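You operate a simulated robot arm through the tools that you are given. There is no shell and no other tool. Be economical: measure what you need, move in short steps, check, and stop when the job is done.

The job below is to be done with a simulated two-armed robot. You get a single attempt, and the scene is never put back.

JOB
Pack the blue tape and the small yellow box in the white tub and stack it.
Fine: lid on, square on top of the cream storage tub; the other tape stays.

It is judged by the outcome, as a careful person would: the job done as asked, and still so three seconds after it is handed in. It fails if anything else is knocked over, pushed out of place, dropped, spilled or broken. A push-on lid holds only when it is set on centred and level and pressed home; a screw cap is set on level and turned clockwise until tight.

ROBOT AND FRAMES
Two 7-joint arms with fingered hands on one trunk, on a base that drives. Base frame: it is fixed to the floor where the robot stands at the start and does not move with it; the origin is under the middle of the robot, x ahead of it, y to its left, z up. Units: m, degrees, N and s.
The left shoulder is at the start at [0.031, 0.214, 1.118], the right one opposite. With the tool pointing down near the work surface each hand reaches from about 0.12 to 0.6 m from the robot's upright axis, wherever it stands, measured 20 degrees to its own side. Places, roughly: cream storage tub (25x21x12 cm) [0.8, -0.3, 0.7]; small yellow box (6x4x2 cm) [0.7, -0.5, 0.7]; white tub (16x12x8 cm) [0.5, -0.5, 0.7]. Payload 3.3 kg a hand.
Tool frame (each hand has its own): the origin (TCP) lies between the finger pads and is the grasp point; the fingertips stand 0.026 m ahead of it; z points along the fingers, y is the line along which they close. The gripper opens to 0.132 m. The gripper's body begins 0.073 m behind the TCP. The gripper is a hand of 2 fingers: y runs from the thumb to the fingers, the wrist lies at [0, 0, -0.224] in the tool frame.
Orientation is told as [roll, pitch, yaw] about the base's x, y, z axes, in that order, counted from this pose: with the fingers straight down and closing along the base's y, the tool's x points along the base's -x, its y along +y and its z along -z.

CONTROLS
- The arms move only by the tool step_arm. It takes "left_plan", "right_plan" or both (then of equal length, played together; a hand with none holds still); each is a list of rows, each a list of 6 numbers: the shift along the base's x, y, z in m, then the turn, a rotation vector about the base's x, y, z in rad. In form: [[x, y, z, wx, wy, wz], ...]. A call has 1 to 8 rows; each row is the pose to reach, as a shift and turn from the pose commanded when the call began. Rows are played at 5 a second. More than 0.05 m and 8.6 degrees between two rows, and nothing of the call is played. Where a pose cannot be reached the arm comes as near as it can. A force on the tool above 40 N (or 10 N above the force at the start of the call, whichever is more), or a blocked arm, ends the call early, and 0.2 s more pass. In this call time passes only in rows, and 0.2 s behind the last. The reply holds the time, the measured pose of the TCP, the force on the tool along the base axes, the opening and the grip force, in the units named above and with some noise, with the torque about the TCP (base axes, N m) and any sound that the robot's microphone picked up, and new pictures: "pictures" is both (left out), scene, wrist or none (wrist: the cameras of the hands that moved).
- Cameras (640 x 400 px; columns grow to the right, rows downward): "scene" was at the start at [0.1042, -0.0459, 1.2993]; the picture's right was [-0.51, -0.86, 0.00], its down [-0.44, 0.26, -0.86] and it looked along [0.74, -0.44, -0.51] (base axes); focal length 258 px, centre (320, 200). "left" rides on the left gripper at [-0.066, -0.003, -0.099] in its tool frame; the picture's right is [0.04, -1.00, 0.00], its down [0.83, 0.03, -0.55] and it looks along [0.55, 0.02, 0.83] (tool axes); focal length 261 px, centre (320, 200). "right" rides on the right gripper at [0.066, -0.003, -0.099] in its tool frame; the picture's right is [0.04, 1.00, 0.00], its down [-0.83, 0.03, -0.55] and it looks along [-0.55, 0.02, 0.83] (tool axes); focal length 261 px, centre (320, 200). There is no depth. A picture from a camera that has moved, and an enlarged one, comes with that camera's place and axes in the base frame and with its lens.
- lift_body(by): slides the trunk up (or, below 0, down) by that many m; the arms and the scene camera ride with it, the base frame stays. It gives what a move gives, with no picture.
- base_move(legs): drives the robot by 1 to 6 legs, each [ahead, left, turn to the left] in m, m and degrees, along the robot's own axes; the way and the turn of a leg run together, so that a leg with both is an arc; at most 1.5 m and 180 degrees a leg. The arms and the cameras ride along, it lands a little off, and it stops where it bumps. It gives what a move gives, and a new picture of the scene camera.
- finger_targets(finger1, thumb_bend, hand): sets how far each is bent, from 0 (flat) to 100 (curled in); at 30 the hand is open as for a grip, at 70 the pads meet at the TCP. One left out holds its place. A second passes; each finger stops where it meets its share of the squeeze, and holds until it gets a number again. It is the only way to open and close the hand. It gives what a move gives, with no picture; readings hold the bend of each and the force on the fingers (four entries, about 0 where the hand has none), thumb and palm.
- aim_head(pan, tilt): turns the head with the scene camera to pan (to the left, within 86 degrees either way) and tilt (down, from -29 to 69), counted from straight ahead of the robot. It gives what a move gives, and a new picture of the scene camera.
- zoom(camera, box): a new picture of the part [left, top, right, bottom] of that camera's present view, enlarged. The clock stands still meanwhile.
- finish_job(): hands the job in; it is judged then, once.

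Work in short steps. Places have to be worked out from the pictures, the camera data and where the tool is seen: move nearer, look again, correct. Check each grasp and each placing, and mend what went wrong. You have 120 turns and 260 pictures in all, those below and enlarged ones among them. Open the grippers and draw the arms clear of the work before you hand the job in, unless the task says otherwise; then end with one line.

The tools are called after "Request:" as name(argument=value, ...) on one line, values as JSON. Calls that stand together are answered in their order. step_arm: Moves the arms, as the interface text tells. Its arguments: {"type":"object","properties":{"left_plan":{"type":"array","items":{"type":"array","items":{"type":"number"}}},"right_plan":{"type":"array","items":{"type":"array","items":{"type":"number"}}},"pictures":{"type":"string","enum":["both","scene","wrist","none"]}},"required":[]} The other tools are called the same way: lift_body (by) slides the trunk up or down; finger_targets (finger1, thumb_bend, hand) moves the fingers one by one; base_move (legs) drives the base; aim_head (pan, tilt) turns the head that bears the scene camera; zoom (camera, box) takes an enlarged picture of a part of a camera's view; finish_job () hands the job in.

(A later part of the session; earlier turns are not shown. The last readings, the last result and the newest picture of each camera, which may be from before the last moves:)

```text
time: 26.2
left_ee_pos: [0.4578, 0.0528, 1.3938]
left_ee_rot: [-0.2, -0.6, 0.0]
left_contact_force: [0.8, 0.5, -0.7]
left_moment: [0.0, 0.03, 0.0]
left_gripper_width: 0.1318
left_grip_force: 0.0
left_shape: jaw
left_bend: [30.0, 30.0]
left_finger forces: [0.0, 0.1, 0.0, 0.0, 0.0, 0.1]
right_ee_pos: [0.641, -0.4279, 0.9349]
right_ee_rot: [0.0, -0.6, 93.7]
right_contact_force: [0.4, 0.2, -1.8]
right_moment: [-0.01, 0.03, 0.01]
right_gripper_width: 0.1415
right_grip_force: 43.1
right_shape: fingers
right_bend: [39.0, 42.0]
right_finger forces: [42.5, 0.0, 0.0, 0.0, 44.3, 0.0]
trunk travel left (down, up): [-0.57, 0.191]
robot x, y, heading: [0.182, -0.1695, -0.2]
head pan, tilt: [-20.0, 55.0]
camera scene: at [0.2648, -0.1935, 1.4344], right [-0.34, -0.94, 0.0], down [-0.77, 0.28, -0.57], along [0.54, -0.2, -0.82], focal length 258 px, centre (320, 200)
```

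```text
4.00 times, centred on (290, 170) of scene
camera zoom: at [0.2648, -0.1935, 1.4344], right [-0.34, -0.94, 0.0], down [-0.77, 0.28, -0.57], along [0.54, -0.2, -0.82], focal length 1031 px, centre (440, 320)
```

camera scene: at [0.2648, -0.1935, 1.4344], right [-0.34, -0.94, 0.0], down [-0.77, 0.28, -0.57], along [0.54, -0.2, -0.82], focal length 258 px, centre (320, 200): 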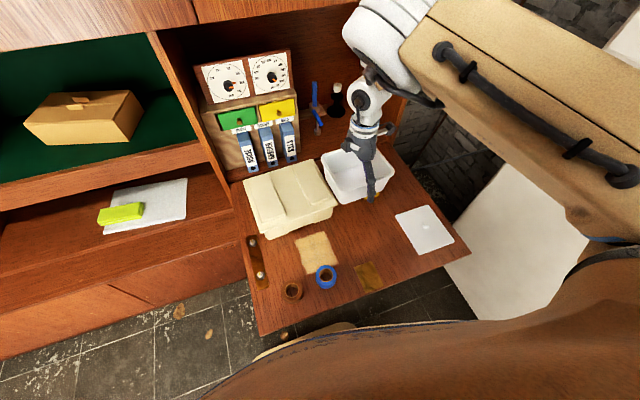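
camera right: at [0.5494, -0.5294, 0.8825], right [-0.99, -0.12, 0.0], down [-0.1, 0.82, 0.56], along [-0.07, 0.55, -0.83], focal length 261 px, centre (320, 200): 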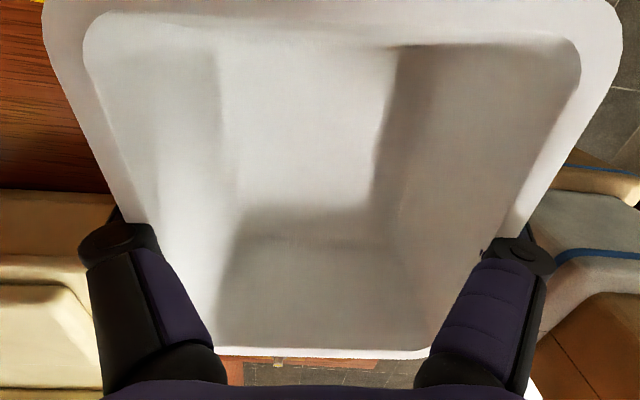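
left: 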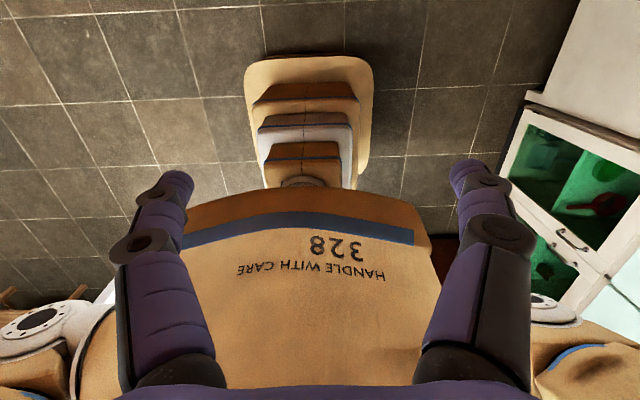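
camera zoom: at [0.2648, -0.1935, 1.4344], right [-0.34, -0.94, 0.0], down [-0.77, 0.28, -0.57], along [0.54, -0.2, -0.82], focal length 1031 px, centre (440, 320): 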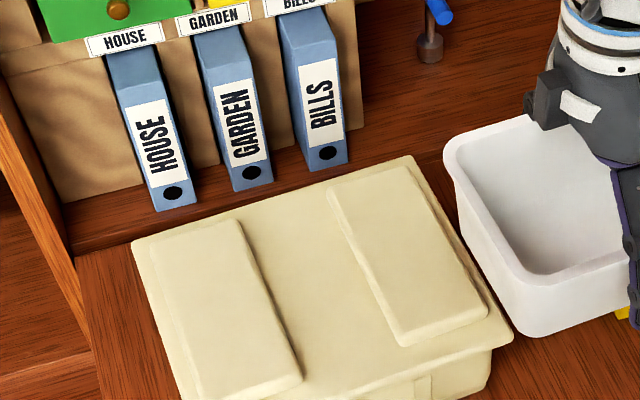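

I estimate the cream lid's centre at about (0.736, -0.272), turned about 3°, with two raised pads the tub will bridge. I'll move the tub above it.

Request:
step_arm(right_plan=[[0.024, 0.039, 0, 0, 0, 0], [0.048, 0.078, 0, 0, 0, 0], [0.072, 0.117, 0, 0, 0, -0.005], [0.095, 0.156, 0, 0, 0.005, -0.01]], pictures="both")

Request:
zoom(camera="scene", box=[210, 120, 370, 250])

```text
time: 27.2
left_ee_pos: [0.4555, 0.0537, 1.3959]
left_ee_rot: [-0.2, -0.7, 0.0]
left_contact_force: [-0.3, 0.3, -0.1]
left_moment: [0.0, 0.02, -0.01]
left_gripper_width: 0.1318
left_grip_force: 0.1
left_shape: jaw
left_bend: [30.0, 30.0]
left_finger forces: [0.0, 0.0, 0.1, 0.1, 0.0, 0.0]
right_ee_pos: [0.7038, -0.3161, 0.9432]
right_ee_rot: [-0.1, -0.3, 93.4]
right_contact_force: [-0.3, 0.8, -0.8]
right_moment: [-0.03, 0.04, -0.01]
right_gripper_width: 0.1412
right_grip_force: 42.8
right_shape: fingers
right_bend: [39.0, 42.0]
right_finger forces: [42.2, 0.1, 0.0, 0.0, 43.9, 0.0]
right hand out of reach, approached as far as the arm can: row 3, 4
trunk travel left (down, up): [-0.57, 0.191]
robot x, y, heading: [0.1821, -0.1693, 0.0]
head pan, tilt: [-20.0, 55.0]
camera scene: at [0.2633, -0.1932, 1.4345], right [-0.34, -0.94, 0.0], down [-0.77, 0.28, -0.57], along [0.54, -0.2, -0.82], focal length 258 px, centre (320, 200)
camera right: at [0.7105, -0.38, 1.0406], right [-0.99, -0.1, 0.0], down [-0.09, 0.83, 0.56], along [-0.06, 0.56, -0.83], focal length 261 px, centre (320, 200)
```

scene: 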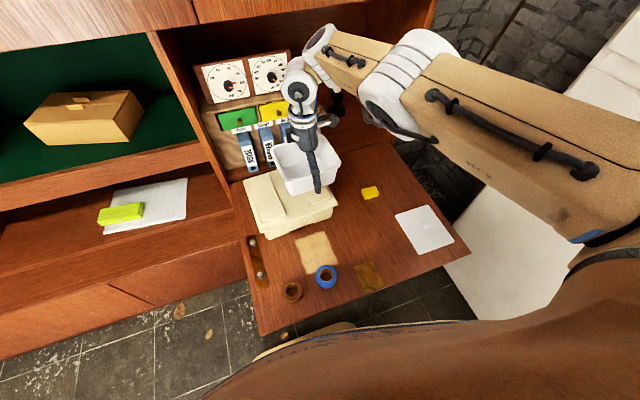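
right: 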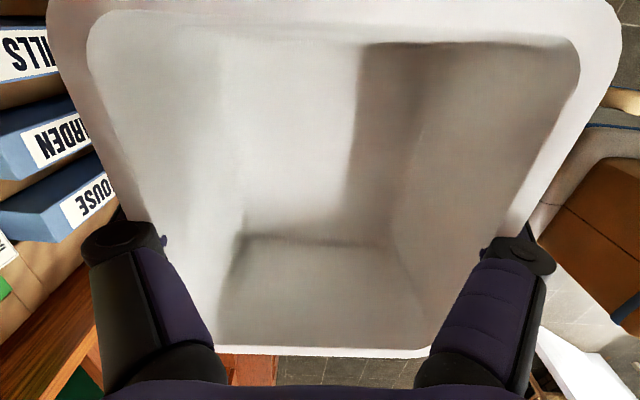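

```text
3.08 times, centred on (290, 185) of scene
camera zoom: at [0.2633, -0.1932, 1.4345], right [-0.34, -0.94, 0.0], down [-0.77, 0.28, -0.57], along [0.54, -0.2, -0.82], focal length 793 px, centre (412, 246)
```

zoom: 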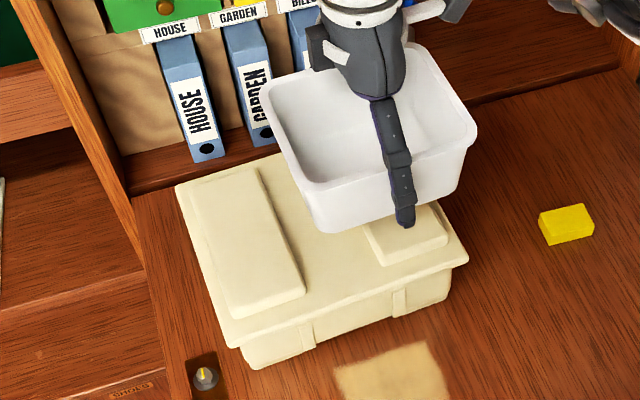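

The arm is at its far limit here. A small drive forward and left will carry the tub over the centre.

Request:
base_move(legs=[[0.032, 0.044, 0]])

Request:
zoom(camera="scene", box=[210, 140, 370, 270])

```text
time: 28.2
left_ee_pos: [0.4904, 0.1004, 1.3939]
left_ee_rot: [-0.3, -0.6, -0.1]
left_contact_force: [0.7, 0.1, -1.2]
left_moment: [-0.05, 0.06, 0.01]
left_gripper_width: 0.1315
left_grip_force: 0.1
left_shape: jaw
left_bend: [30.0, 30.0]
left_finger forces: [0.1, 0.0, 0.0, 0.1, 0.1, 0.0]
right_ee_pos: [0.7392, -0.269, 0.9435]
right_ee_rot: [-0.1, -0.4, 93.5]
right_contact_force: [0.3, 0.3, -0.7]
right_moment: [-0.03, 0.01, -0.01]
right_gripper_width: 0.1416
right_grip_force: 42.2
right_shape: fingers
right_bend: [39.0, 42.0]
right_finger forces: [42.1, 0.0, 0.0, 0.0, 43.9, 0.0]
trunk travel left (down, up): [-0.57, 0.191]
robot x, y, heading: [0.2167, -0.1252, -0.3]
head pan, tilt: [-20.0, 55.0]
camera scene: at [0.2981, -0.1466, 1.4344], right [-0.34, -0.94, 0.0], down [-0.77, 0.28, -0.57], along [0.54, -0.2, -0.82], focal length 258 px, centre (320, 200)
```

scene: 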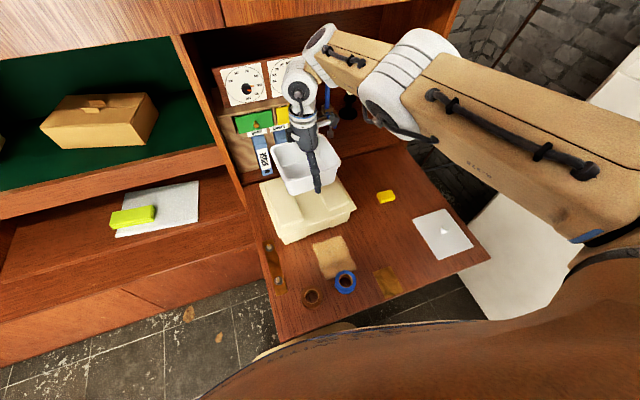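

```text
3.08 times, centred on (290, 205) of scene
camera zoom: at [0.2981, -0.1466, 1.4344], right [-0.34, -0.94, 0.0], down [-0.77, 0.28, -0.57], along [0.54, -0.2, -0.82], focal length 793 px, centre (412, 185)
```

zoom: 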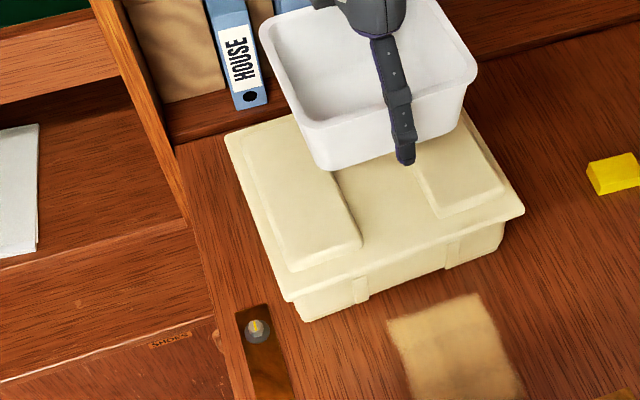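

The hand is at (0.739, -0.269). I'll lower with the trunk, which keeps the motion straight down, and check alignment.

Request:
lift_body(by=-0.05)

Request:
zoom(camera="scene", box=[210, 110, 370, 240])

Request:
zoom(camera="right", box=[0, 0, 640, 400])

```text
time: 29.1
left_ee_pos: [0.4897, 0.0986, 1.3453]
left_ee_rot: [-0.2, -0.7, 0.0]
left_contact_force: [-0.1, -0.1, 0.4]
left_moment: [-0.03, -0.01, 0.0]
left_gripper_width: 0.132
left_grip_force: 0.1
left_shape: jaw
left_bend: [30.0, 30.0]
left_finger forces: [0.0, 0.0, 0.0, 0.0, 0.1, 0.0]
right_ee_pos: [0.7377, -0.2698, 0.8933]
right_ee_rot: [-0.2, -0.4, 93.5]
right_contact_force: [0.4, 0.5, -1.6]
right_moment: [0.0, 0.0, -0.03]
right_gripper_width: 0.1413
right_grip_force: 43.5
right_shape: fingers
right_bend: [39.0, 42.0]
right_finger forces: [42.1, 0.0, 0.0, 0.0, 43.8, 0.1]
trunk travel left (down, up): [-0.52, 0.241]
robot x, y, heading: [0.2183, -0.1233, -0.1]
head pan, tilt: [-20.0, 55.0]
```

```text
3.08 times, centred on (290, 175) of scene
camera zoom: at [0.2988, -0.1487, 1.3844], right [-0.34, -0.94, 0.0], down [-0.77, 0.28, -0.57], along [0.54, -0.2, -0.82], focal length 793 px, centre (412, 277)
```

zoom: 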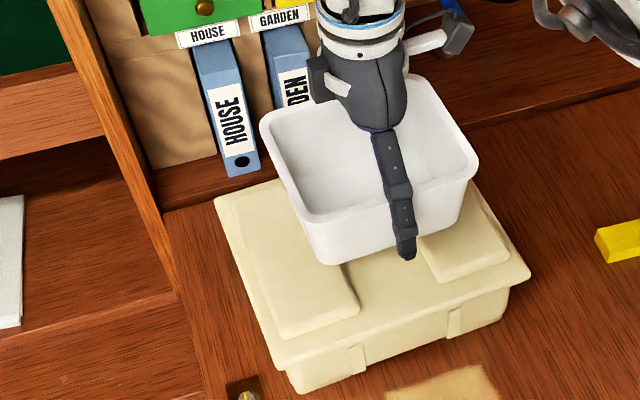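

```text
1.00 times, centred on (320, 200) of right (not enlarged: the box is as wide or as high as the picture)
camera zoom: at [0.7441, -0.3355, 0.9909], right [-0.99, -0.1, 0.0], down [-0.09, 0.82, 0.56], along [-0.05, 0.56, -0.83], focal length 261 px, centre (320, 200)
```

zoom: 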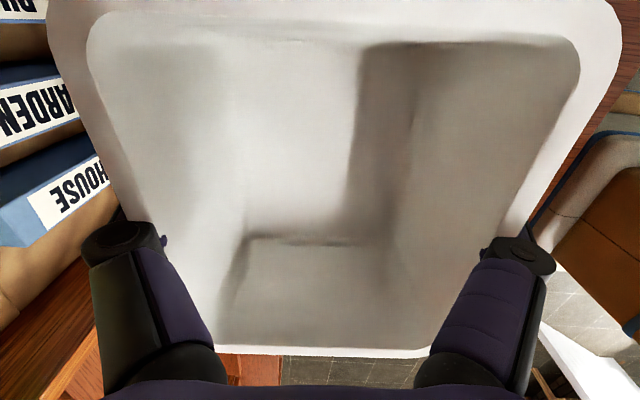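

The tub centre is within a few mm of the cream lid's centre. I'll nudge it slightly and turn it 1.5° to match.

Request:
step_arm(right_plan=[[0.002, 0.004, -0.015, 0, 0, 0.025]], pictures="none")

Request:
zoom(camera="scene", box=[220, 120, 360, 230])

```text
time: 29.5
left_ee_pos: [0.4885, 0.099, 1.3458]
left_ee_rot: [-0.2, -0.6, 0.0]
left_contact_force: [0.1, 0.4, -0.3]
left_moment: [-0.01, 0.02, 0.0]
left_gripper_width: 0.1318
left_grip_force: 0.0
left_shape: jaw
left_bend: [30.0, 30.0]
left_finger forces: [0.0, 0.1, 0.0, 0.0, 0.0, 0.0]
right_ee_pos: [0.7386, -0.2696, 0.8774]
right_ee_rot: [-0.3, -0.4, 95.0]
right_contact_force: [-0.1, -0.9, -1.0]
right_moment: [-0.01, 0.01, 0.0]
right_gripper_width: 0.1409
right_grip_force: 42.7
right_shape: fingers
right_bend: [39.0, 42.0]
right_finger forces: [41.9, 0.0, 0.0, 0.0, 43.7, 0.1]
right hand out of reach, approached as far as the arm can: row 1
trunk travel left (down, up): [-0.52, 0.241]
robot x, y, heading: [0.2146, -0.1242, -0.1]
head pan, tilt: [-20.0, 55.0]
```

```text
3.64 times, centred on (290, 175) of scene
camera zoom: at [0.2989, -0.1489, 1.3844], right [-0.34, -0.94, 0.0], down [-0.77, 0.28, -0.57], along [0.54, -0.2, -0.82], focal length 937 px, centre (429, 291)
```

zoom: 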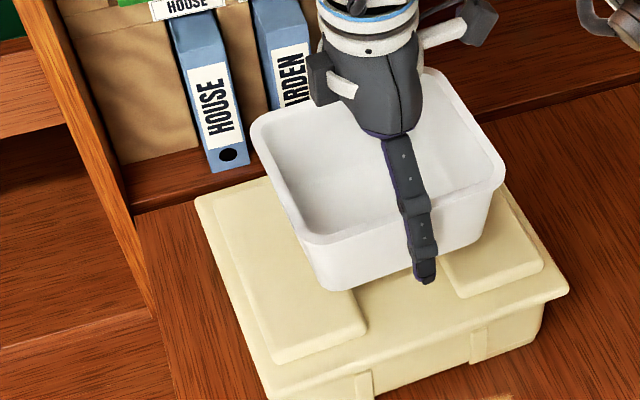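

Alignment looks good. I'll lower in small trunk steps and watch the contact force.

Request:
lift_body(by=-0.012)

Request:
lift_body(by=-0.006)

Request:
zoom(camera="scene", box=[220, 120, 360, 230])

```text
time: 30.1
left_ee_pos: [0.488, 0.0975, 1.334]
left_ee_rot: [-0.1, -0.7, 0.0]
left_contact_force: [1.0, 0.2, -0.7]
left_moment: [0.01, -0.01, 0.02]
left_gripper_width: 0.1323
left_grip_force: 0.0
left_shape: jaw
left_bend: [30.0, 30.0]
left_finger forces: [0.0, 0.0, 0.0, 0.1, 0.0, 0.1]
right_ee_pos: [0.7378, -0.2691, 0.8672]
right_ee_rot: [-0.2, -0.4, 95.0]
right_contact_force: [0.5, -0.5, -1.0]
right_moment: [0.01, 0.0, 0.01]
right_gripper_width: 0.141
right_grip_force: 43.1
right_shape: fingers
right_bend: [39.0, 42.0]
right_finger forces: [41.9, 0.1, 0.0, 0.0, 43.5, 0.0]
trunk travel left (down, up): [-0.508, 0.253]
robot x, y, heading: [0.2172, -0.1245, -0.2]
head pan, tilt: [-20.0, 55.0]
```

```text
time: 30.6
left_ee_pos: [0.489, 0.0976, 1.3267]
left_ee_rot: [-0.1, -0.6, -0.1]
left_contact_force: [0.1, 0.2, 0.4]
left_moment: [0.0, -0.02, 0.02]
left_gripper_width: 0.1316
left_grip_force: 0.0
left_shape: jaw
left_bend: [30.0, 30.0]
left_finger forces: [0.0, 0.1, 0.0, 0.0, 0.1, 0.0]
right_ee_pos: [0.738, -0.2703, 0.8596]
right_ee_rot: [-0.1, -0.4, 94.9]
right_contact_force: [0.3, -0.6, -1.0]
right_moment: [0.01, 0.03, -0.02]
right_gripper_width: 0.1413
right_grip_force: 42.9
right_shape: fingers
right_bend: [39.0, 42.0]
right_finger forces: [42.0, 0.0, 0.0, 0.0, 43.6, 0.1]
trunk travel left (down, up): [-0.502, 0.259]
robot x, y, heading: [0.2168, -0.1247, -0.1]
head pan, tilt: [-20.0, 55.0]
```

```text
3.64 times, centred on (290, 175) of scene
camera zoom: at [0.2998, -0.1492, 1.3663], right [-0.34, -0.94, 0.0], down [-0.77, 0.28, -0.57], along [0.54, -0.2, -0.82], focal length 937 px, centre (429, 291)
```

zoom: 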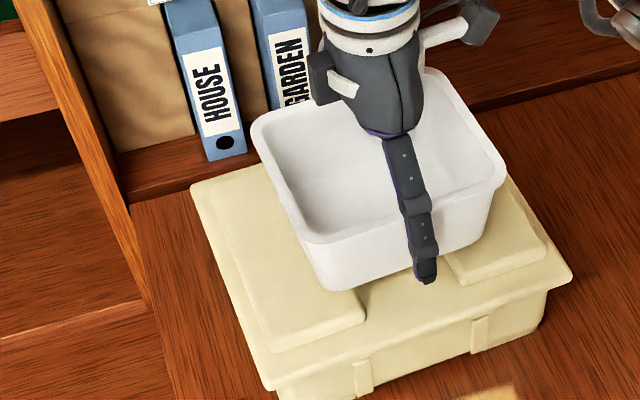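

There's still no contact, so I'll keep lowering in small steps.

Request:
lift_body(by=-0.007)

Request:
lift_body(by=-0.005)

Request:
zoom(camera="scene", box=[220, 120, 360, 230])

```text
time: 31.2
left_ee_pos: [0.4888, 0.0974, 1.3211]
left_ee_rot: [-0.1, -0.6, 0.0]
left_contact_force: [0.1, 0.5, 0.7]
left_moment: [0.02, 0.03, -0.01]
left_gripper_width: 0.1318
left_grip_force: 0.0
left_shape: jaw
left_bend: [30.0, 30.0]
left_finger forces: [0.1, 0.0, 0.0, 0.0, 0.0, 0.1]
right_ee_pos: [0.7389, -0.2705, 0.8541]
right_ee_rot: [-0.2, -0.4, 95.1]
right_contact_force: [0.2, -0.3, -2.2]
right_moment: [0.0, -0.01, 0.01]
right_gripper_width: 0.1411
right_grip_force: 43.4
right_shape: fingers
right_bend: [39.0, 42.0]
right_finger forces: [41.8, 0.0, 0.0, 0.0, 43.6, 0.0]
trunk travel left (down, up): [-0.495, 0.266]
robot x, y, heading: [0.2158, -0.1277, -0.1]
head pan, tilt: [-20.0, 55.0]
```

```text
time: 31.7
left_ee_pos: [0.4881, 0.0975, 1.3152]
left_ee_rot: [-0.1, -0.6, 0.0]
left_contact_force: [-1.1, -0.6, -0.3]
left_moment: [0.0, -0.07, -0.02]
left_gripper_width: 0.1317
left_grip_force: 0.1
left_shape: jaw
left_bend: [30.0, 30.0]
left_finger forces: [0.0, 0.0, 0.1, 0.1, 0.1, 0.0]
right_ee_pos: [0.7388, -0.2684, 0.8488]
right_ee_rot: [-0.3, -0.5, 95.0]
right_contact_force: [-0.4, -0.1, -1.1]
right_moment: [-0.04, 0.01, -0.03]
right_gripper_width: 0.1414
right_grip_force: 43.0
right_shape: fingers
right_bend: [39.0, 42.0]
right_finger forces: [41.8, 0.0, 0.1, 0.0, 43.6, 0.1]
trunk travel left (down, up): [-0.49, 0.271]
robot x, y, heading: [0.217, -0.1253, -0.1]
head pan, tilt: [-20.0, 55.0]
```

```text
3.64 times, centred on (290, 175) of scene
camera zoom: at [0.3006, -0.149, 1.3543], right [-0.34, -0.94, 0.0], down [-0.77, 0.28, -0.57], along [0.54, -0.2, -0.82], focal length 937 px, centre (429, 291)
```

zoom: 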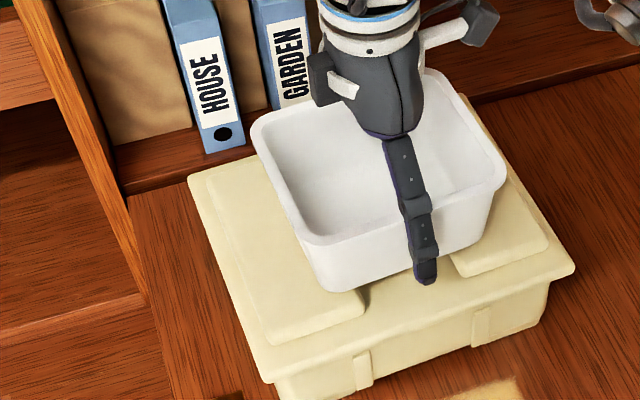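

The gap is closing but the force is still unchanged. I'll continue with finer steps.

Request:
lift_body(by=-0.004)

Request:
lift_body(by=-0.004)

Request:
zoom(camera="scene", box=[220, 120, 360, 230])

```text
time: 32.3
left_ee_pos: [0.4884, 0.0965, 1.3122]
left_ee_rot: [-0.1, -0.6, 0.0]
left_contact_force: [-0.3, -0.1, -0.1]
left_moment: [0.01, 0.02, 0.02]
left_gripper_width: 0.1318
left_grip_force: 0.1
left_shape: jaw
left_bend: [30.0, 30.0]
left_finger forces: [0.1, 0.0, 0.0, 0.0, 0.0, 0.0]
right_ee_pos: [0.7384, -0.2692, 0.8452]
right_ee_rot: [-0.2, -0.5, 95.0]
right_contact_force: [-0.6, 0.1, -1.5]
right_moment: [-0.01, 0.0, 0.01]
right_gripper_width: 0.141
right_grip_force: 43.4
right_shape: fingers
right_bend: [39.0, 42.0]
right_finger forces: [41.9, 0.0, 0.0, 0.1, 43.6, 0.0]
trunk travel left (down, up): [-0.486, 0.275]
robot x, y, heading: [0.2151, -0.1249, 0.2]
head pan, tilt: [-20.0, 55.0]
```

```text
time: 32.8
left_ee_pos: [0.4885, 0.0977, 1.3065]
left_ee_rot: [-0.2, -0.7, 0.0]
left_contact_force: [0.1, 0.6, -0.1]
left_moment: [-0.04, 0.01, -0.01]
left_gripper_width: 0.1319
left_grip_force: 0.1
left_shape: jaw
left_bend: [30.0, 30.0]
left_finger forces: [0.1, 0.0, 0.0, 0.1, 0.0, 0.1]
right_ee_pos: [0.738, -0.269, 0.84]
right_ee_rot: [-0.2, -0.4, 95.0]
right_contact_force: [-0.9, -0.1, 5.7]
right_moment: [0.01, -0.29, 0.04]
right_gripper_width: 0.1414
right_grip_force: 42.7
right_shape: fingers
right_bend: [39.0, 42.0]
right_finger forces: [42.1, 0.0, 0.1, 0.0, 43.8, 0.0]
trunk travel left (down, up): [-0.482, 0.279]
robot x, y, heading: [0.2187, -0.1247, 0.1]
head pan, tilt: [-20.0, 55.0]
```

```text
3.64 times, centred on (290, 175) of scene
camera zoom: at [0.301, -0.1489, 1.3464], right [-0.34, -0.94, 0.0], down [-0.77, 0.28, -0.57], along [0.54, -0.2, -0.82], focal length 937 px, centre (429, 291)
```

zoom: 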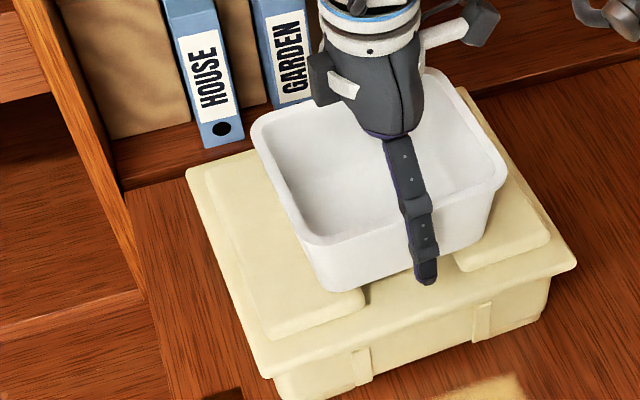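

Contact: about +7 N at TCP z = 0.840, with the tub centred on the pads. I'll release and check that it stays put.

Request:
finger_targets(hand="right", finger1=22, thumb_bend=22)

Request:
zoom(camera="scene", box=[220, 120, 360, 230])

Request:
zoom(camera="right", box=[0, 0, 640, 400])

```text
time: 33.8
left_ee_pos: [0.4874, 0.0982, 1.309]
left_ee_rot: [-0.2, -0.7, 0.0]
left_contact_force: [-0.1, 0.0, 0.1]
left_moment: [-0.02, 0.0, -0.01]
left_gripper_width: 0.132
left_grip_force: 0.1
left_shape: jaw
left_bend: [30.0, 30.0]
left_finger forces: [0.0, 0.0, 0.1, 0.0, 0.1, 0.0]
right_ee_pos: [0.7377, -0.2702, 0.8424]
right_ee_rot: [-0.3, -0.4, 95.1]
right_contact_force: [-0.4, -0.5, 12.7]
right_moment: [0.1, -0.62, 0.02]
right_gripper_width: 0.1624
right_grip_force: 11.0
right_shape: fingers
right_bend: [20.0, 22.0]
right_finger forces: [8.2, 0.0, 0.0, 0.0, 13.2, 0.0]
trunk travel left (down, up): [-0.482, 0.279]
robot x, y, heading: [0.2144, -0.1248, 0.0]
head pan, tilt: [-20.0, 55.0]
```

```text
3.64 times, centred on (290, 175) of scene
camera zoom: at [0.3, -0.1488, 1.3464], right [-0.34, -0.94, 0.0], down [-0.77, 0.28, -0.57], along [0.54, -0.2, -0.82], focal length 937 px, centre (429, 291)
```

zoom: 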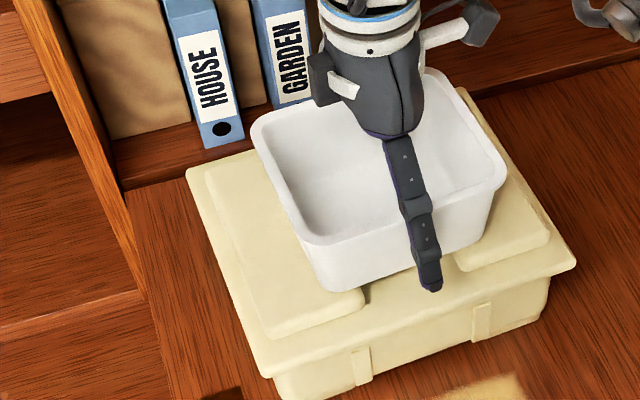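

```text
1.00 times, centred on (320, 200) of right (not enlarged: the box is as wide or as high as the picture)
camera zoom: at [0.7452, -0.3348, 0.939], right [-0.99, -0.13, -0.01], down [-0.11, 0.82, 0.56], along [-0.07, 0.56, -0.83], focal length 261 px, centre (320, 200)
```

zoom: 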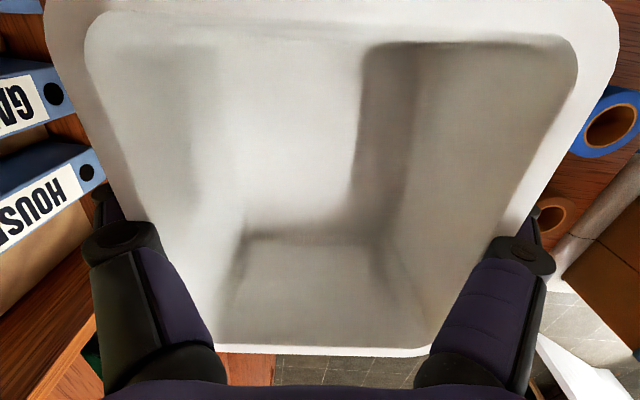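

The fingertips now rest on the cream lid, and the tub hasn't moved. I'll raise the hand slowly, watching for any drag on the rim.

Request:
step_arm(right_plan=[[0, 0, 0.008, 0, 0, 0]], pictures="none")

Request:
finger_targets(hand="right", finger1=12, thumb_bend=12)

Request:
step_arm(right_plan=[[0, 0, 0.02, 0, 0, 0], [0, 0, 0.05, 0, 0, 0], [0, 0, 0.09, 0, 0, 0]], pictures="both")

Request:
zoom(camera="scene", box=[220, 120, 360, 230])

```text
time: 34.2
left_ee_pos: [0.489, 0.0974, 1.3078]
left_ee_rot: [-0.1, -0.6, 0.0]
left_contact_force: [0.1, -0.3, 0.7]
left_moment: [0.02, 0.03, -0.03]
left_gripper_width: 0.1318
left_grip_force: 0.1
left_shape: jaw
left_bend: [30.0, 30.0]
left_finger forces: [0.0, 0.0, 0.1, 0.1, 0.0, 0.0]
right_ee_pos: [0.7381, -0.27, 0.8476]
right_ee_rot: [-0.1, -0.5, 94.9]
right_contact_force: [0.1, -0.9, -1.2]
right_moment: [0.04, 0.01, 0.05]
right_gripper_width: 0.1565
right_grip_force: 3.9
right_shape: fingers
right_bend: [20.0, 21.0]
right_finger forces: [3.7, 0.1, 0.0, 0.0, 3.8, 0.1]
trunk travel left (down, up): [-0.482, 0.279]
robot x, y, heading: [0.2151, -0.127, 0.3]
head pan, tilt: [-20.0, 55.0]
```

```text
time: 35.2
left_ee_pos: [0.4887, 0.098, 1.3088]
left_ee_rot: [-0.1, -0.6, 0.0]
left_contact_force: [-0.1, 0.4, -0.2]
left_moment: [-0.02, -0.02, 0.0]
left_gripper_width: 0.1318
left_grip_force: 0.0
left_shape: jaw
left_bend: [30.0, 30.0]
left_finger forces: [0.0, 0.0, 0.1, 0.0, 0.1, 0.0]
right_ee_pos: [0.7387, -0.2697, 0.8487]
right_ee_rot: [-0.2, -0.6, 95.0]
right_contact_force: [0.4, 1.2, 0.0]
right_moment: [-0.01, -0.02, -0.02]
right_gripper_width: 0.1693
right_grip_force: 0.1
right_shape: fingers
right_bend: [12.0, 12.0]
right_finger forces: [0.0, 0.1, 0.0, 0.0, 0.1, 0.0]
trunk travel left (down, up): [-0.482, 0.279]
robot x, y, heading: [0.2142, -0.1237, 0.2]
head pan, tilt: [-20.0, 55.0]
```

```text
time: 36.0
left_ee_pos: [0.4874, 0.0977, 1.3067]
left_ee_rot: [-0.1, -0.6, 0.1]
left_contact_force: [-0.9, -0.1, -0.4]
left_moment: [-0.02, -0.03, 0.03]
left_gripper_width: 0.1318
left_grip_force: 0.2
left_shape: jaw
left_bend: [30.0, 30.0]
left_finger forces: [0.1, 0.0, 0.1, 0.0, 0.0, 0.0]
right_ee_pos: [0.738, -0.2695, 0.9389]
right_ee_rot: [-0.3, -0.5, 95.0]
right_contact_force: [0.0, -0.4, 0.1]
right_moment: [0.01, 0.03, 0.04]
right_gripper_width: 0.1695
right_grip_force: 0.1
right_shape: fingers
right_bend: [12.0, 12.0]
right_finger forces: [0.0, 0.0, 0.0, 0.1, 0.0, 0.1]
trunk travel left (down, up): [-0.482, 0.279]
robot x, y, heading: [0.2176, -0.1268, 0.1]
head pan, tilt: [-20.0, 55.0]
camera scene: at [0.3009, -0.149, 1.3463], right [-0.34, -0.94, 0.0], down [-0.77, 0.28, -0.57], along [0.54, -0.2, -0.82], focal length 258 px, centre (320, 200)
camera right: at [0.7453, -0.3346, 1.0362], right [-0.99, -0.13, 0.0], down [-0.11, 0.82, 0.56], along [-0.07, 0.56, -0.83], focal length 261 px, centre (320, 200)
```

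scene: 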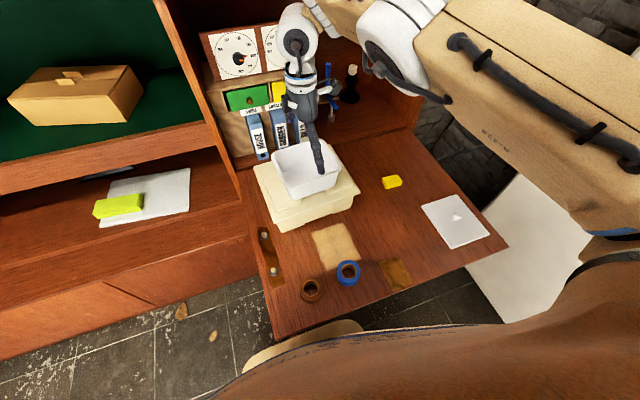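
right: 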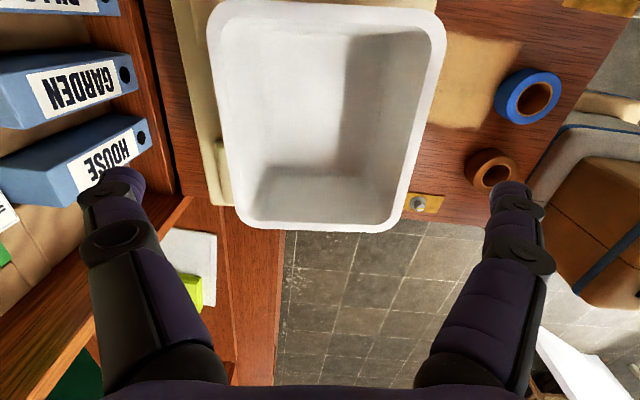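

```text
3.64 times, centred on (290, 175) of scene
camera zoom: at [0.3009, -0.149, 1.3463], right [-0.34, -0.94, 0.0], down [-0.77, 0.28, -0.57], along [0.54, -0.2, -0.82], focal length 937 px, centre (429, 291)
```

zoom: 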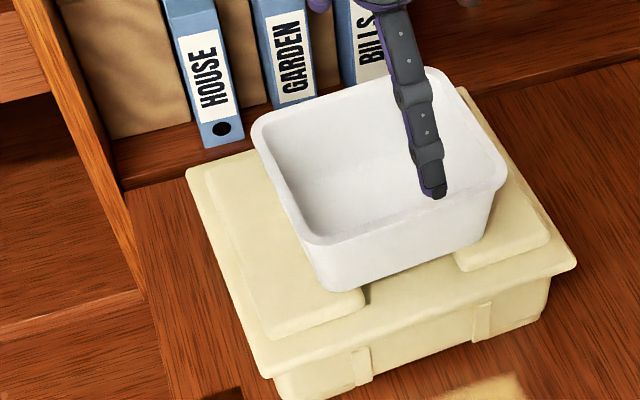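

The tub sits square on the cream tub. Next is the yellow box at about (0.714, -0.549): I'll raise the trunk a little and drive right.

Request:
lift_body(by=0.06)

Request:
base_move(legs=[[-0.02, -0.175, 0]])

Request:
step_arm(right_plan=[[0, -0.03, 0, 0, 0, -0.14], [0, -0.06, 0, 0, 0, -0.28], [0, -0.09, 0, 0, 0, -0.42], [0, -0.105, 0, 0, 0, -0.56], [0, -0.105, 0, 0, 0, -0.7], [0, -0.105, 0, 0, 0, -0.84], [0, -0.105, 0, 0, 0, -0.98], [0, -0.105, 0, 0, 0, -1.12]], pictures="none")

Request:
step_arm(right_plan=[[0, 0, 0, 0, 0, -0.14], [0, 0, 0, 0, 0, -0.28], [0, 0, 0, 0, 0, -0.42], [0, 0, 0, 0, 0, -0.53]], pictures="wrist")

```text
time: 37.0
left_ee_pos: [0.4894, 0.0976, 1.3666]
left_ee_rot: [-0.2, -0.6, 0.1]
left_contact_force: [0.3, -0.2, -0.2]
left_moment: [-0.01, 0.03, 0.02]
left_gripper_width: 0.1321
left_grip_force: 0.0
left_shape: jaw
left_bend: [30.0, 30.0]
left_finger forces: [0.1, 0.0, 0.0, 0.0, 0.0, 0.0]
right_ee_pos: [0.7379, -0.2701, 0.9983]
right_ee_rot: [-0.2, -0.4, 94.9]
right_contact_force: [0.2, 0.2, -0.1]
right_moment: [0.04, -0.01, -0.01]
right_gripper_width: 0.1693
right_grip_force: 0.1
right_shape: fingers
right_bend: [12.0, 12.0]
right_finger forces: [0.0, 0.0, 0.0, 0.0, 0.0, 0.0]
trunk travel left (down, up): [-0.542, 0.219]
robot x, y, heading: [0.2189, -0.1268, 0.0]
head pan, tilt: [-20.0, 55.0]
```

```text
time: 38.5
left_ee_pos: [0.4689, -0.0773, 1.3689]
left_ee_rot: [-0.1, -0.6, 0.2]
left_contact_force: [0.3, 0.5, 0.4]
left_moment: [-0.01, -0.02, -0.01]
left_gripper_width: 0.1315
left_grip_force: 0.0
left_shape: jaw
left_bend: [30.0, 30.0]
left_finger forces: [0.0, 0.0, 0.0, 0.0, 0.0, 0.1]
right_ee_pos: [0.7172, -0.4447, 0.9982]
right_ee_rot: [-0.3, -0.6, 95.1]
right_contact_force: [-0.4, -0.5, 0.5]
right_moment: [0.03, 0.01, -0.01]
right_gripper_width: 0.1695
right_grip_force: 0.0
right_shape: fingers
right_bend: [12.0, 12.0]
right_finger forces: [0.0, 0.1, 0.1, 0.1, 0.0, 0.0]
trunk travel left (down, up): [-0.542, 0.219]
robot x, y, heading: [0.1951, -0.3006, 0.1]
head pan, tilt: [-20.0, 55.0]
camera scene: at [0.2773, -0.3246, 1.4064], right [-0.34, -0.94, 0.0], down [-0.77, 0.28, -0.57], along [0.54, -0.19, -0.82], focal length 258 px, centre (320, 200)
```

scene: 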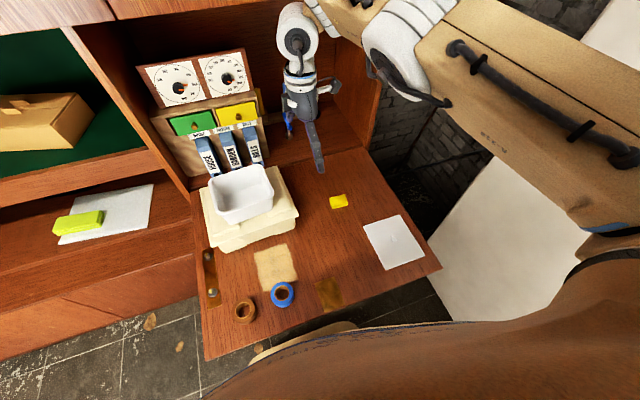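

```text
time: 40.3
left_ee_pos: [0.4674, -0.0754, 1.3673]
left_ee_rot: [0.0, -0.5, 0.0]
left_contact_force: [0.2, -0.5, -1.1]
left_moment: [0.02, -0.04, 0.04]
left_gripper_width: 0.1319
left_grip_force: 0.0
left_shape: jaw
left_bend: [30.0, 30.0]
left_finger forces: [0.0, 0.0, 0.1, 0.1, 0.1, 0.1]
right_ee_pos: [0.7179, -0.5483, 0.9986]
right_ee_rot: [-0.2, -0.4, 30.7]
right_contact_force: [-0.3, -0.5, -0.4]
right_moment: [-0.04, 0.03, 0.01]
right_gripper_width: 0.1695
right_grip_force: 0.1
right_shape: fingers
right_bend: [12.0, 12.0]
right_finger forces: [0.0, 0.1, 0.1, 0.0, 0.0, 0.0]
trunk travel left (down, up): [-0.542, 0.219]
robot x, y, heading: [0.1985, -0.2982, 0.2]
head pan, tilt: [-20.0, 55.0]
```

```text
time: 41.3
left_ee_pos: [0.4684, -0.0755, 1.3676]
left_ee_rot: [-0.2, -0.6, 0.1]
left_contact_force: [0.3, 0.9, -0.1]
left_moment: [0.02, 0.0, 0.0]
left_gripper_width: 0.132
left_grip_force: 0.0
left_shape: jaw
left_bend: [30.0, 30.0]
left_finger forces: [0.0, 0.1, 0.0, 0.0, 0.0, 0.0]
right_ee_pos: [0.7178, -0.549, 0.9986]
right_ee_rot: [-0.3, -0.4, 0.4]
right_contact_force: [0.2, -0.1, 0.1]
right_moment: [0.01, 0.01, 0.01]
right_gripper_width: 0.1697
right_grip_force: 0.0
right_shape: fingers
right_bend: [12.0, 12.0]
right_finger forces: [0.0, 0.0, 0.0, 0.0, 0.0, 0.0]
trunk travel left (down, up): [-0.542, 0.219]
robot x, y, heading: [0.1955, -0.301, 0.3]
head pan, tilt: [-20.0, 55.0]
camera right: at [0.6515, -0.55, 1.0958], right [-0.05, 1.0, -0.01], down [0.83, 0.04, 0.56], along [0.56, 0.02, -0.83], focal length 261 px, centre (320, 200)
```

right: 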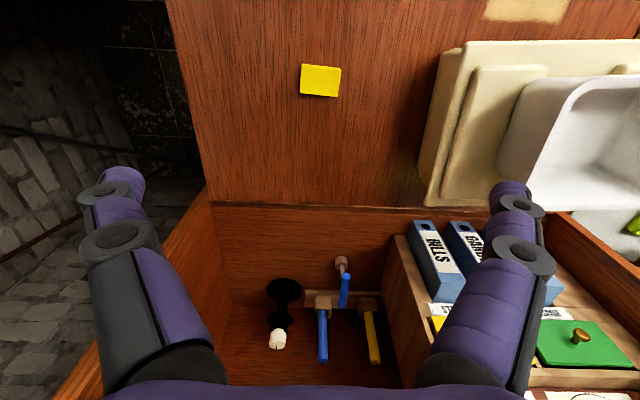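

The box is directly below the hand at (0.718, -0.549) and turned a few degrees. I'll partly close the fingers and descend.

Request:
finger_targets(hand="right", finger1=32, thumb_bend=32)

Request:
step_arm(right_plan=[[0, 0, -0.045, 0, 0, -0.03], [0, 0, -0.09, 0, 0, -0.06], [0, 0, -0.135, 0, 0, -0.07], [0, 0, -0.18, 0, 0, -0.07], [0, 0, -0.22, 0, 0, -0.07], [0, 0, -0.255, 0, 0, -0.07]], pictures="wrist")

```text
time: 42.3
left_ee_pos: [0.4674, -0.0758, 1.3691]
left_ee_rot: [-0.1, -0.7, 0.1]
left_contact_force: [0.7, 0.5, 0.1]
left_moment: [0.0, 0.03, 0.02]
left_gripper_width: 0.1321
left_grip_force: 0.1
left_shape: jaw
left_bend: [30.0, 30.0]
left_finger forces: [0.0, 0.1, 0.1, 0.0, 0.0, 0.0]
right_ee_pos: [0.7181, -0.5488, 0.9987]
right_ee_rot: [-0.2, -0.4, 0.5]
right_contact_force: [-0.4, -0.1, 0.0]
right_moment: [0.0, -0.04, -0.03]
right_gripper_width: 0.1275
right_grip_force: 0.2
right_shape: fingers
right_bend: [32.0, 32.0]
right_finger forces: [0.0, 0.0, 0.0, 0.0, 0.0, 0.0]
trunk travel left (down, up): [-0.542, 0.219]
robot x, y, heading: [0.1974, -0.2923, 0.1]
head pan, tilt: [-20.0, 55.0]
```

```text
time: 43.7
left_ee_pos: [0.4684, -0.0776, 1.3678]
left_ee_rot: [-0.1, -0.6, 0.1]
left_contact_force: [1.1, -0.1, 0.0]
left_moment: [0.03, -0.01, 0.01]
left_gripper_width: 0.1321
left_grip_force: 0.0
left_shape: jaw
left_bend: [30.0, 30.0]
left_finger forces: [0.0, 0.1, 0.0, 0.0, 0.1, 0.0]
right_ee_pos: [0.6959, -0.5743, 0.7661]
right_ee_rot: [-0.3, -0.6, -3.5]
right_contact_force: [0.4, 0.0, -0.5]
right_moment: [0.02, 0.02, -0.01]
right_gripper_width: 0.1275
right_grip_force: 0.0
right_shape: fingers
right_bend: [32.0, 32.0]
right_finger forces: [0.0, 0.0, 0.1, 0.0, 0.0, 0.0]
right hand out of reach, approached as far as the arm can: row 5, 6
trunk travel left (down, up): [-0.542, 0.219]
robot x, y, heading: [0.1929, -0.2946, 0.1]
head pan, tilt: [-20.0, 55.0]
camera right: at [0.6284, -0.5721, 0.8618], right [0.02, 1.0, -0.01], down [0.83, -0.01, 0.56], along [0.56, -0.02, -0.83], focal length 261 px, centre (320, 200)
```

right: 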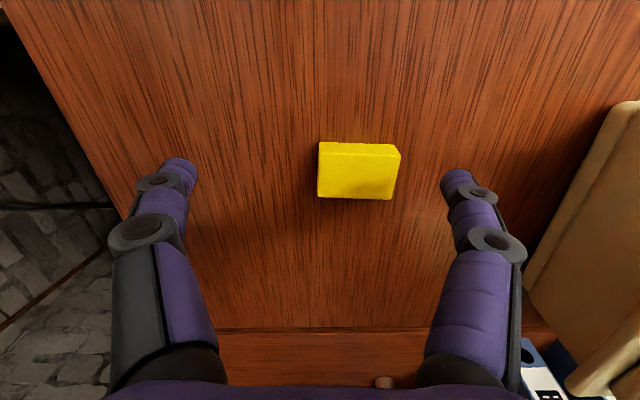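

The raised trunk limits reach this low. I'll bring the hand back up over the box and lower the trunk instead.

Request:
step_arm(right_plan=[[0.01, 0.012, 0.04, 0, 0, 0], [0.022, 0.025, 0.08, 0, 0, 0]], pictures="none")

Request:
lift_body(by=-0.09)

Request:
zoom(camera="right", box=[0, 0, 640, 400])

```text
time: 44.3
left_ee_pos: [0.468, -0.0758, 1.3672]
left_ee_rot: [-0.2, -0.6, 0.1]
left_contact_force: [-0.1, 0.1, -0.3]
left_moment: [-0.02, 0.01, 0.0]
left_gripper_width: 0.132
left_grip_force: 0.0
left_shape: jaw
left_bend: [30.0, 30.0]
left_finger forces: [0.1, 0.0, 0.0, 0.0, 0.0, 0.0]
right_ee_pos: [0.7166, -0.5483, 0.8446]
right_ee_rot: [-0.2, -0.4, -3.5]
right_contact_force: [-0.2, 0.0, 0.4]
right_moment: [-0.02, -0.03, -0.02]
right_gripper_width: 0.1272
right_grip_force: 0.0
right_shape: fingers
right_bend: [32.0, 32.0]
right_finger forces: [0.0, 0.0, 0.0, 0.1, 0.1, 0.0]
trunk travel left (down, up): [-0.542, 0.219]
robot x, y, heading: [0.195, -0.2987, 0.1]
head pan, tilt: [-20.0, 55.0]
```

```text
time: 45.5
left_ee_pos: [0.4678, -0.0763, 1.2773]
left_ee_rot: [-0.3, -0.6, 0.1]
left_contact_force: [-1.0, 0.5, -0.1]
left_moment: [0.0, 0.03, -0.02]
left_gripper_width: 0.132
left_grip_force: 0.1
left_shape: jaw
left_bend: [30.0, 30.0]
left_finger forces: [0.0, 0.1, 0.0, 0.1, 0.0, 0.0]
right_ee_pos: [0.7194, -0.5489, 0.7532]
right_ee_rot: [-0.3, -0.4, -3.5]
right_contact_force: [-1.0, 0.5, -0.5]
right_moment: [0.01, -0.01, 0.01]
right_gripper_width: 0.1277
right_grip_force: 0.0
right_shape: fingers
right_bend: [32.0, 32.0]
right_finger forces: [0.0, 0.1, 0.1, 0.0, 0.0, 0.0]
trunk travel left (down, up): [-0.452, 0.309]
robot x, y, heading: [0.1954, -0.2984, -0.3]
head pan, tilt: [-20.0, 55.0]
```

```text
1.00 times, centred on (320, 200) of right (not enlarged: the box is as wide or as high as the picture)
camera zoom: at [0.6523, -0.5454, 0.8515], right [0.02, 1.0, 0.0], down [0.83, -0.01, 0.56], along [0.56, -0.02, -0.83], focal length 261 px, centre (320, 200)
```

zoom: 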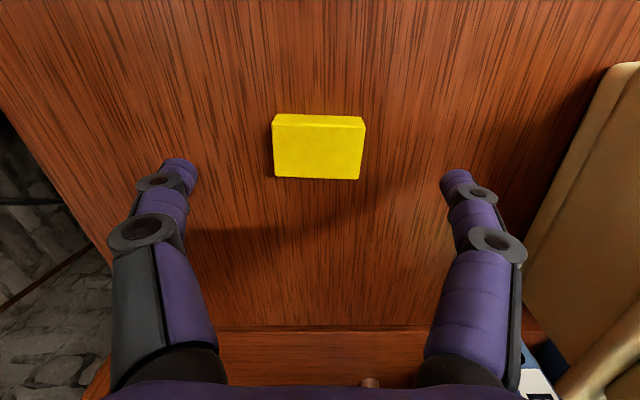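

The box is centred between the fingers. I'll lower in small trunk steps and check for desk contact.

Request:
lift_body(by=-0.025)

Request:
lift_body(by=-0.01)

```text
time: 46.2
left_ee_pos: [0.4678, -0.0762, 1.2541]
left_ee_rot: [-0.2, -0.7, 0.1]
left_contact_force: [-0.1, 0.5, 0.7]
left_moment: [-0.02, -0.03, 0.0]
left_gripper_width: 0.1321
left_grip_force: 0.2
left_shape: jaw
left_bend: [30.0, 30.0]
left_finger forces: [0.1, 0.0, 0.0, 0.1, 0.0, 0.0]
right_ee_pos: [0.7184, -0.5479, 0.7282]
right_ee_rot: [-0.3, -0.4, -3.5]
right_contact_force: [0.3, 0.3, -0.4]
right_moment: [0.01, 0.01, 0.03]
right_gripper_width: 0.1276
right_grip_force: 0.1
right_shape: fingers
right_bend: [32.0, 32.0]
right_finger forces: [0.1, 0.0, 0.0, 0.0, 0.0, 0.0]
trunk travel left (down, up): [-0.427, 0.334]
robot x, y, heading: [0.1944, -0.3002, -0.0]
head pan, tilt: [-20.0, 55.0]
```

```text
time: 46.8
left_ee_pos: [0.4683, -0.0756, 1.2433]
left_ee_rot: [-0.1, -0.7, 0.2]
left_contact_force: [0.2, 0.1, -0.2]
left_moment: [0.02, 0.0, -0.01]
left_gripper_width: 0.1318
left_grip_force: 0.0
left_shape: jaw
left_bend: [30.0, 30.0]
left_finger forces: [0.0, 0.0, 0.0, 0.0, 0.0, 0.0]
right_ee_pos: [0.719, -0.5481, 0.7202]
right_ee_rot: [-0.3, -0.4, -3.6]
right_contact_force: [0.1, 0.7, -0.3]
right_moment: [0.02, 0.02, 0.01]
right_gripper_width: 0.1278
right_grip_force: 0.0
right_shape: fingers
right_bend: [32.0, 32.0]
right_finger forces: [0.0, 0.0, 0.0, 0.0, 0.0, 0.1]
trunk travel left (down, up): [-0.417, 0.344]
robot x, y, heading: [0.1944, -0.299, 0.1]
head pan, tilt: [-20.0, 55.0]
```

There's no contact yet. I'll lower 7 mm more and close on the box.

Request:
lift_body(by=-0.007)

Request:
finger_targets(hand="right", finger1=60, thumb_bend=60)

Request:
zoom(camera="right", box=[100, 50, 540, 325])

```text
time: 47.4
left_ee_pos: [0.4687, -0.0771, 1.2367]
left_ee_rot: [0.0, -0.5, 0.2]
left_contact_force: [-0.5, 0.1, -1.3]
left_moment: [0.0, 0.02, 0.0]
left_gripper_width: 0.1319
left_grip_force: 0.1
left_shape: jaw
left_bend: [30.0, 30.0]
left_finger forces: [0.0, 0.1, 0.0, 0.0, 0.0, 0.0]
right_ee_pos: [0.7193, -0.5481, 0.7121]
right_ee_rot: [-0.3, -0.4, -3.5]
right_contact_force: [-0.1, 0.7, 1.0]
right_moment: [0.01, -0.01, -0.01]
right_gripper_width: 0.1279
right_grip_force: 0.4
right_shape: fingers
right_bend: [32.0, 32.0]
right_finger forces: [0.4, 0.0, 0.0, 0.0, 0.0, 0.0]
trunk travel left (down, up): [-0.41, 0.351]
robot x, y, heading: [0.1968, -0.2983, -0.1]
head pan, tilt: [-20.0, 55.0]
```

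```text
time: 48.1
left_ee_pos: [0.465, -0.0747, 1.2363]
left_ee_rot: [-0.1, -0.7, 0.3]
left_contact_force: [0.6, -0.1, -0.6]
left_moment: [0.01, -0.01, 0.01]
left_gripper_width: 0.1322
left_grip_force: 0.0
left_shape: jaw
left_bend: [30.0, 30.0]
left_finger forces: [0.1, 0.1, 0.0, 0.0, 0.1, 0.0]
right_ee_pos: [0.7217, -0.5439, 0.717]
right_ee_rot: [0.0, -1.1, -3.2]
right_contact_force: [-4.4, 3.5, 21.8]
right_moment: [0.75, 0.2, 0.17]
right_gripper_width: 0.0527
right_grip_force: 14.5
right_shape: fingers
right_bend: [54.0, 59.0]
right_finger forces: [21.7, 0.0, 0.0, 0.1, 7.8, 0.0]
trunk travel left (down, up): [-0.41, 0.351]
robot x, y, heading: [0.1958, -0.2998, 0.3]
head pan, tilt: [-20.0, 55.0]
stopped (right hand): the force on the tool passed its limit at 41 N (the readings are from after the stop); the commanded pose is now the measured one
```

```text
1.45 times, centred on (320, 188) of right
camera zoom: at [0.6542, -0.5427, 0.8137], right [0.01, 1.0, 0.0], down [0.82, -0.01, 0.57], along [0.57, -0.01, -0.82], focal length 379 px, centre (320, 218)
```

zoom: 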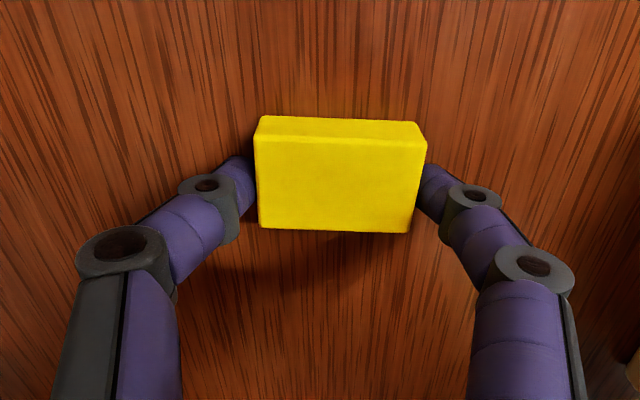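

The fingers are on both ends of the box, but the tips press on the desk. I'll lift a few mm to relieve that, then squeeze.

Request:
lift_body(by=0.005)

Request:
finger_targets(hand="right", finger1=66, thumb_bend=66)

Request:
zoom(camera="right", box=[100, 50, 540, 325])

```text
time: 48.6
left_ee_pos: [0.4678, -0.0759, 1.2405]
left_ee_rot: [-0.2, -0.6, 0.1]
left_contact_force: [-1.1, -0.2, 0.2]
left_moment: [-0.02, 0.03, 0.05]
left_gripper_width: 0.1319
left_grip_force: 0.1
left_shape: jaw
left_bend: [30.0, 30.0]
left_finger forces: [0.0, 0.0, 0.0, 0.0, 0.1, 0.0]
right_ee_pos: [0.7207, -0.5464, 0.7185]
right_ee_rot: [-0.2, -0.8, -3.4]
right_contact_force: [-0.2, 0.6, 0.6]
right_moment: [-0.02, -0.01, 0.04]
right_gripper_width: 0.052
right_grip_force: 6.4
right_shape: fingers
right_bend: [54.0, 58.0]
right_finger forces: [5.3, 0.0, 0.1, 0.1, 5.4, 0.0]
trunk travel left (down, up): [-0.415, 0.346]
robot x, y, heading: [0.1952, -0.2972, 0.0]
head pan, tilt: [-20.0, 55.0]
```

```text
time: 49.6
left_ee_pos: [0.4676, -0.0763, 1.2412]
left_ee_rot: [-0.2, -0.6, 0.1]
left_contact_force: [0.4, 0.7, 0.5]
left_moment: [0.0, -0.04, -0.04]
left_gripper_width: 0.1318
left_grip_force: 0.1
left_shape: jaw
left_bend: [30.0, 30.0]
left_finger forces: [0.0, 0.0, 0.0, 0.0, 0.0, 0.0]
right_ee_pos: [0.7216, -0.5465, 0.7198]
right_ee_rot: [0.0, -0.7, -3.3]
right_contact_force: [0.1, -0.4, 0.2]
right_moment: [0.01, -0.01, 0.0]
right_gripper_width: 0.0511
right_grip_force: 10.2
right_shape: fingers
right_bend: [52.0, 61.0]
right_finger forces: [10.5, 0.1, 0.0, 0.1, 10.5, 0.0]
trunk travel left (down, up): [-0.415, 0.346]
robot x, y, heading: [0.1975, -0.2996, 0.1]
head pan, tilt: [-20.0, 55.0]
```

```text
1.45 times, centred on (320, 188) of right
camera zoom: at [0.6546, -0.5443, 0.8163], right [0.02, 1.0, 0.0], down [0.82, -0.01, 0.57], along [0.56, -0.01, -0.82], focal length 379 px, centre (320, 218)
```

zoom: 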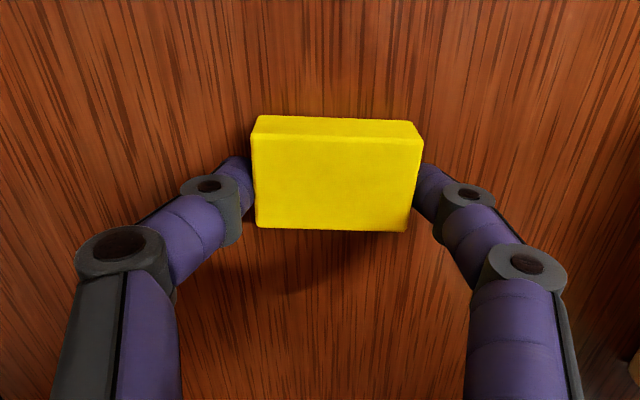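

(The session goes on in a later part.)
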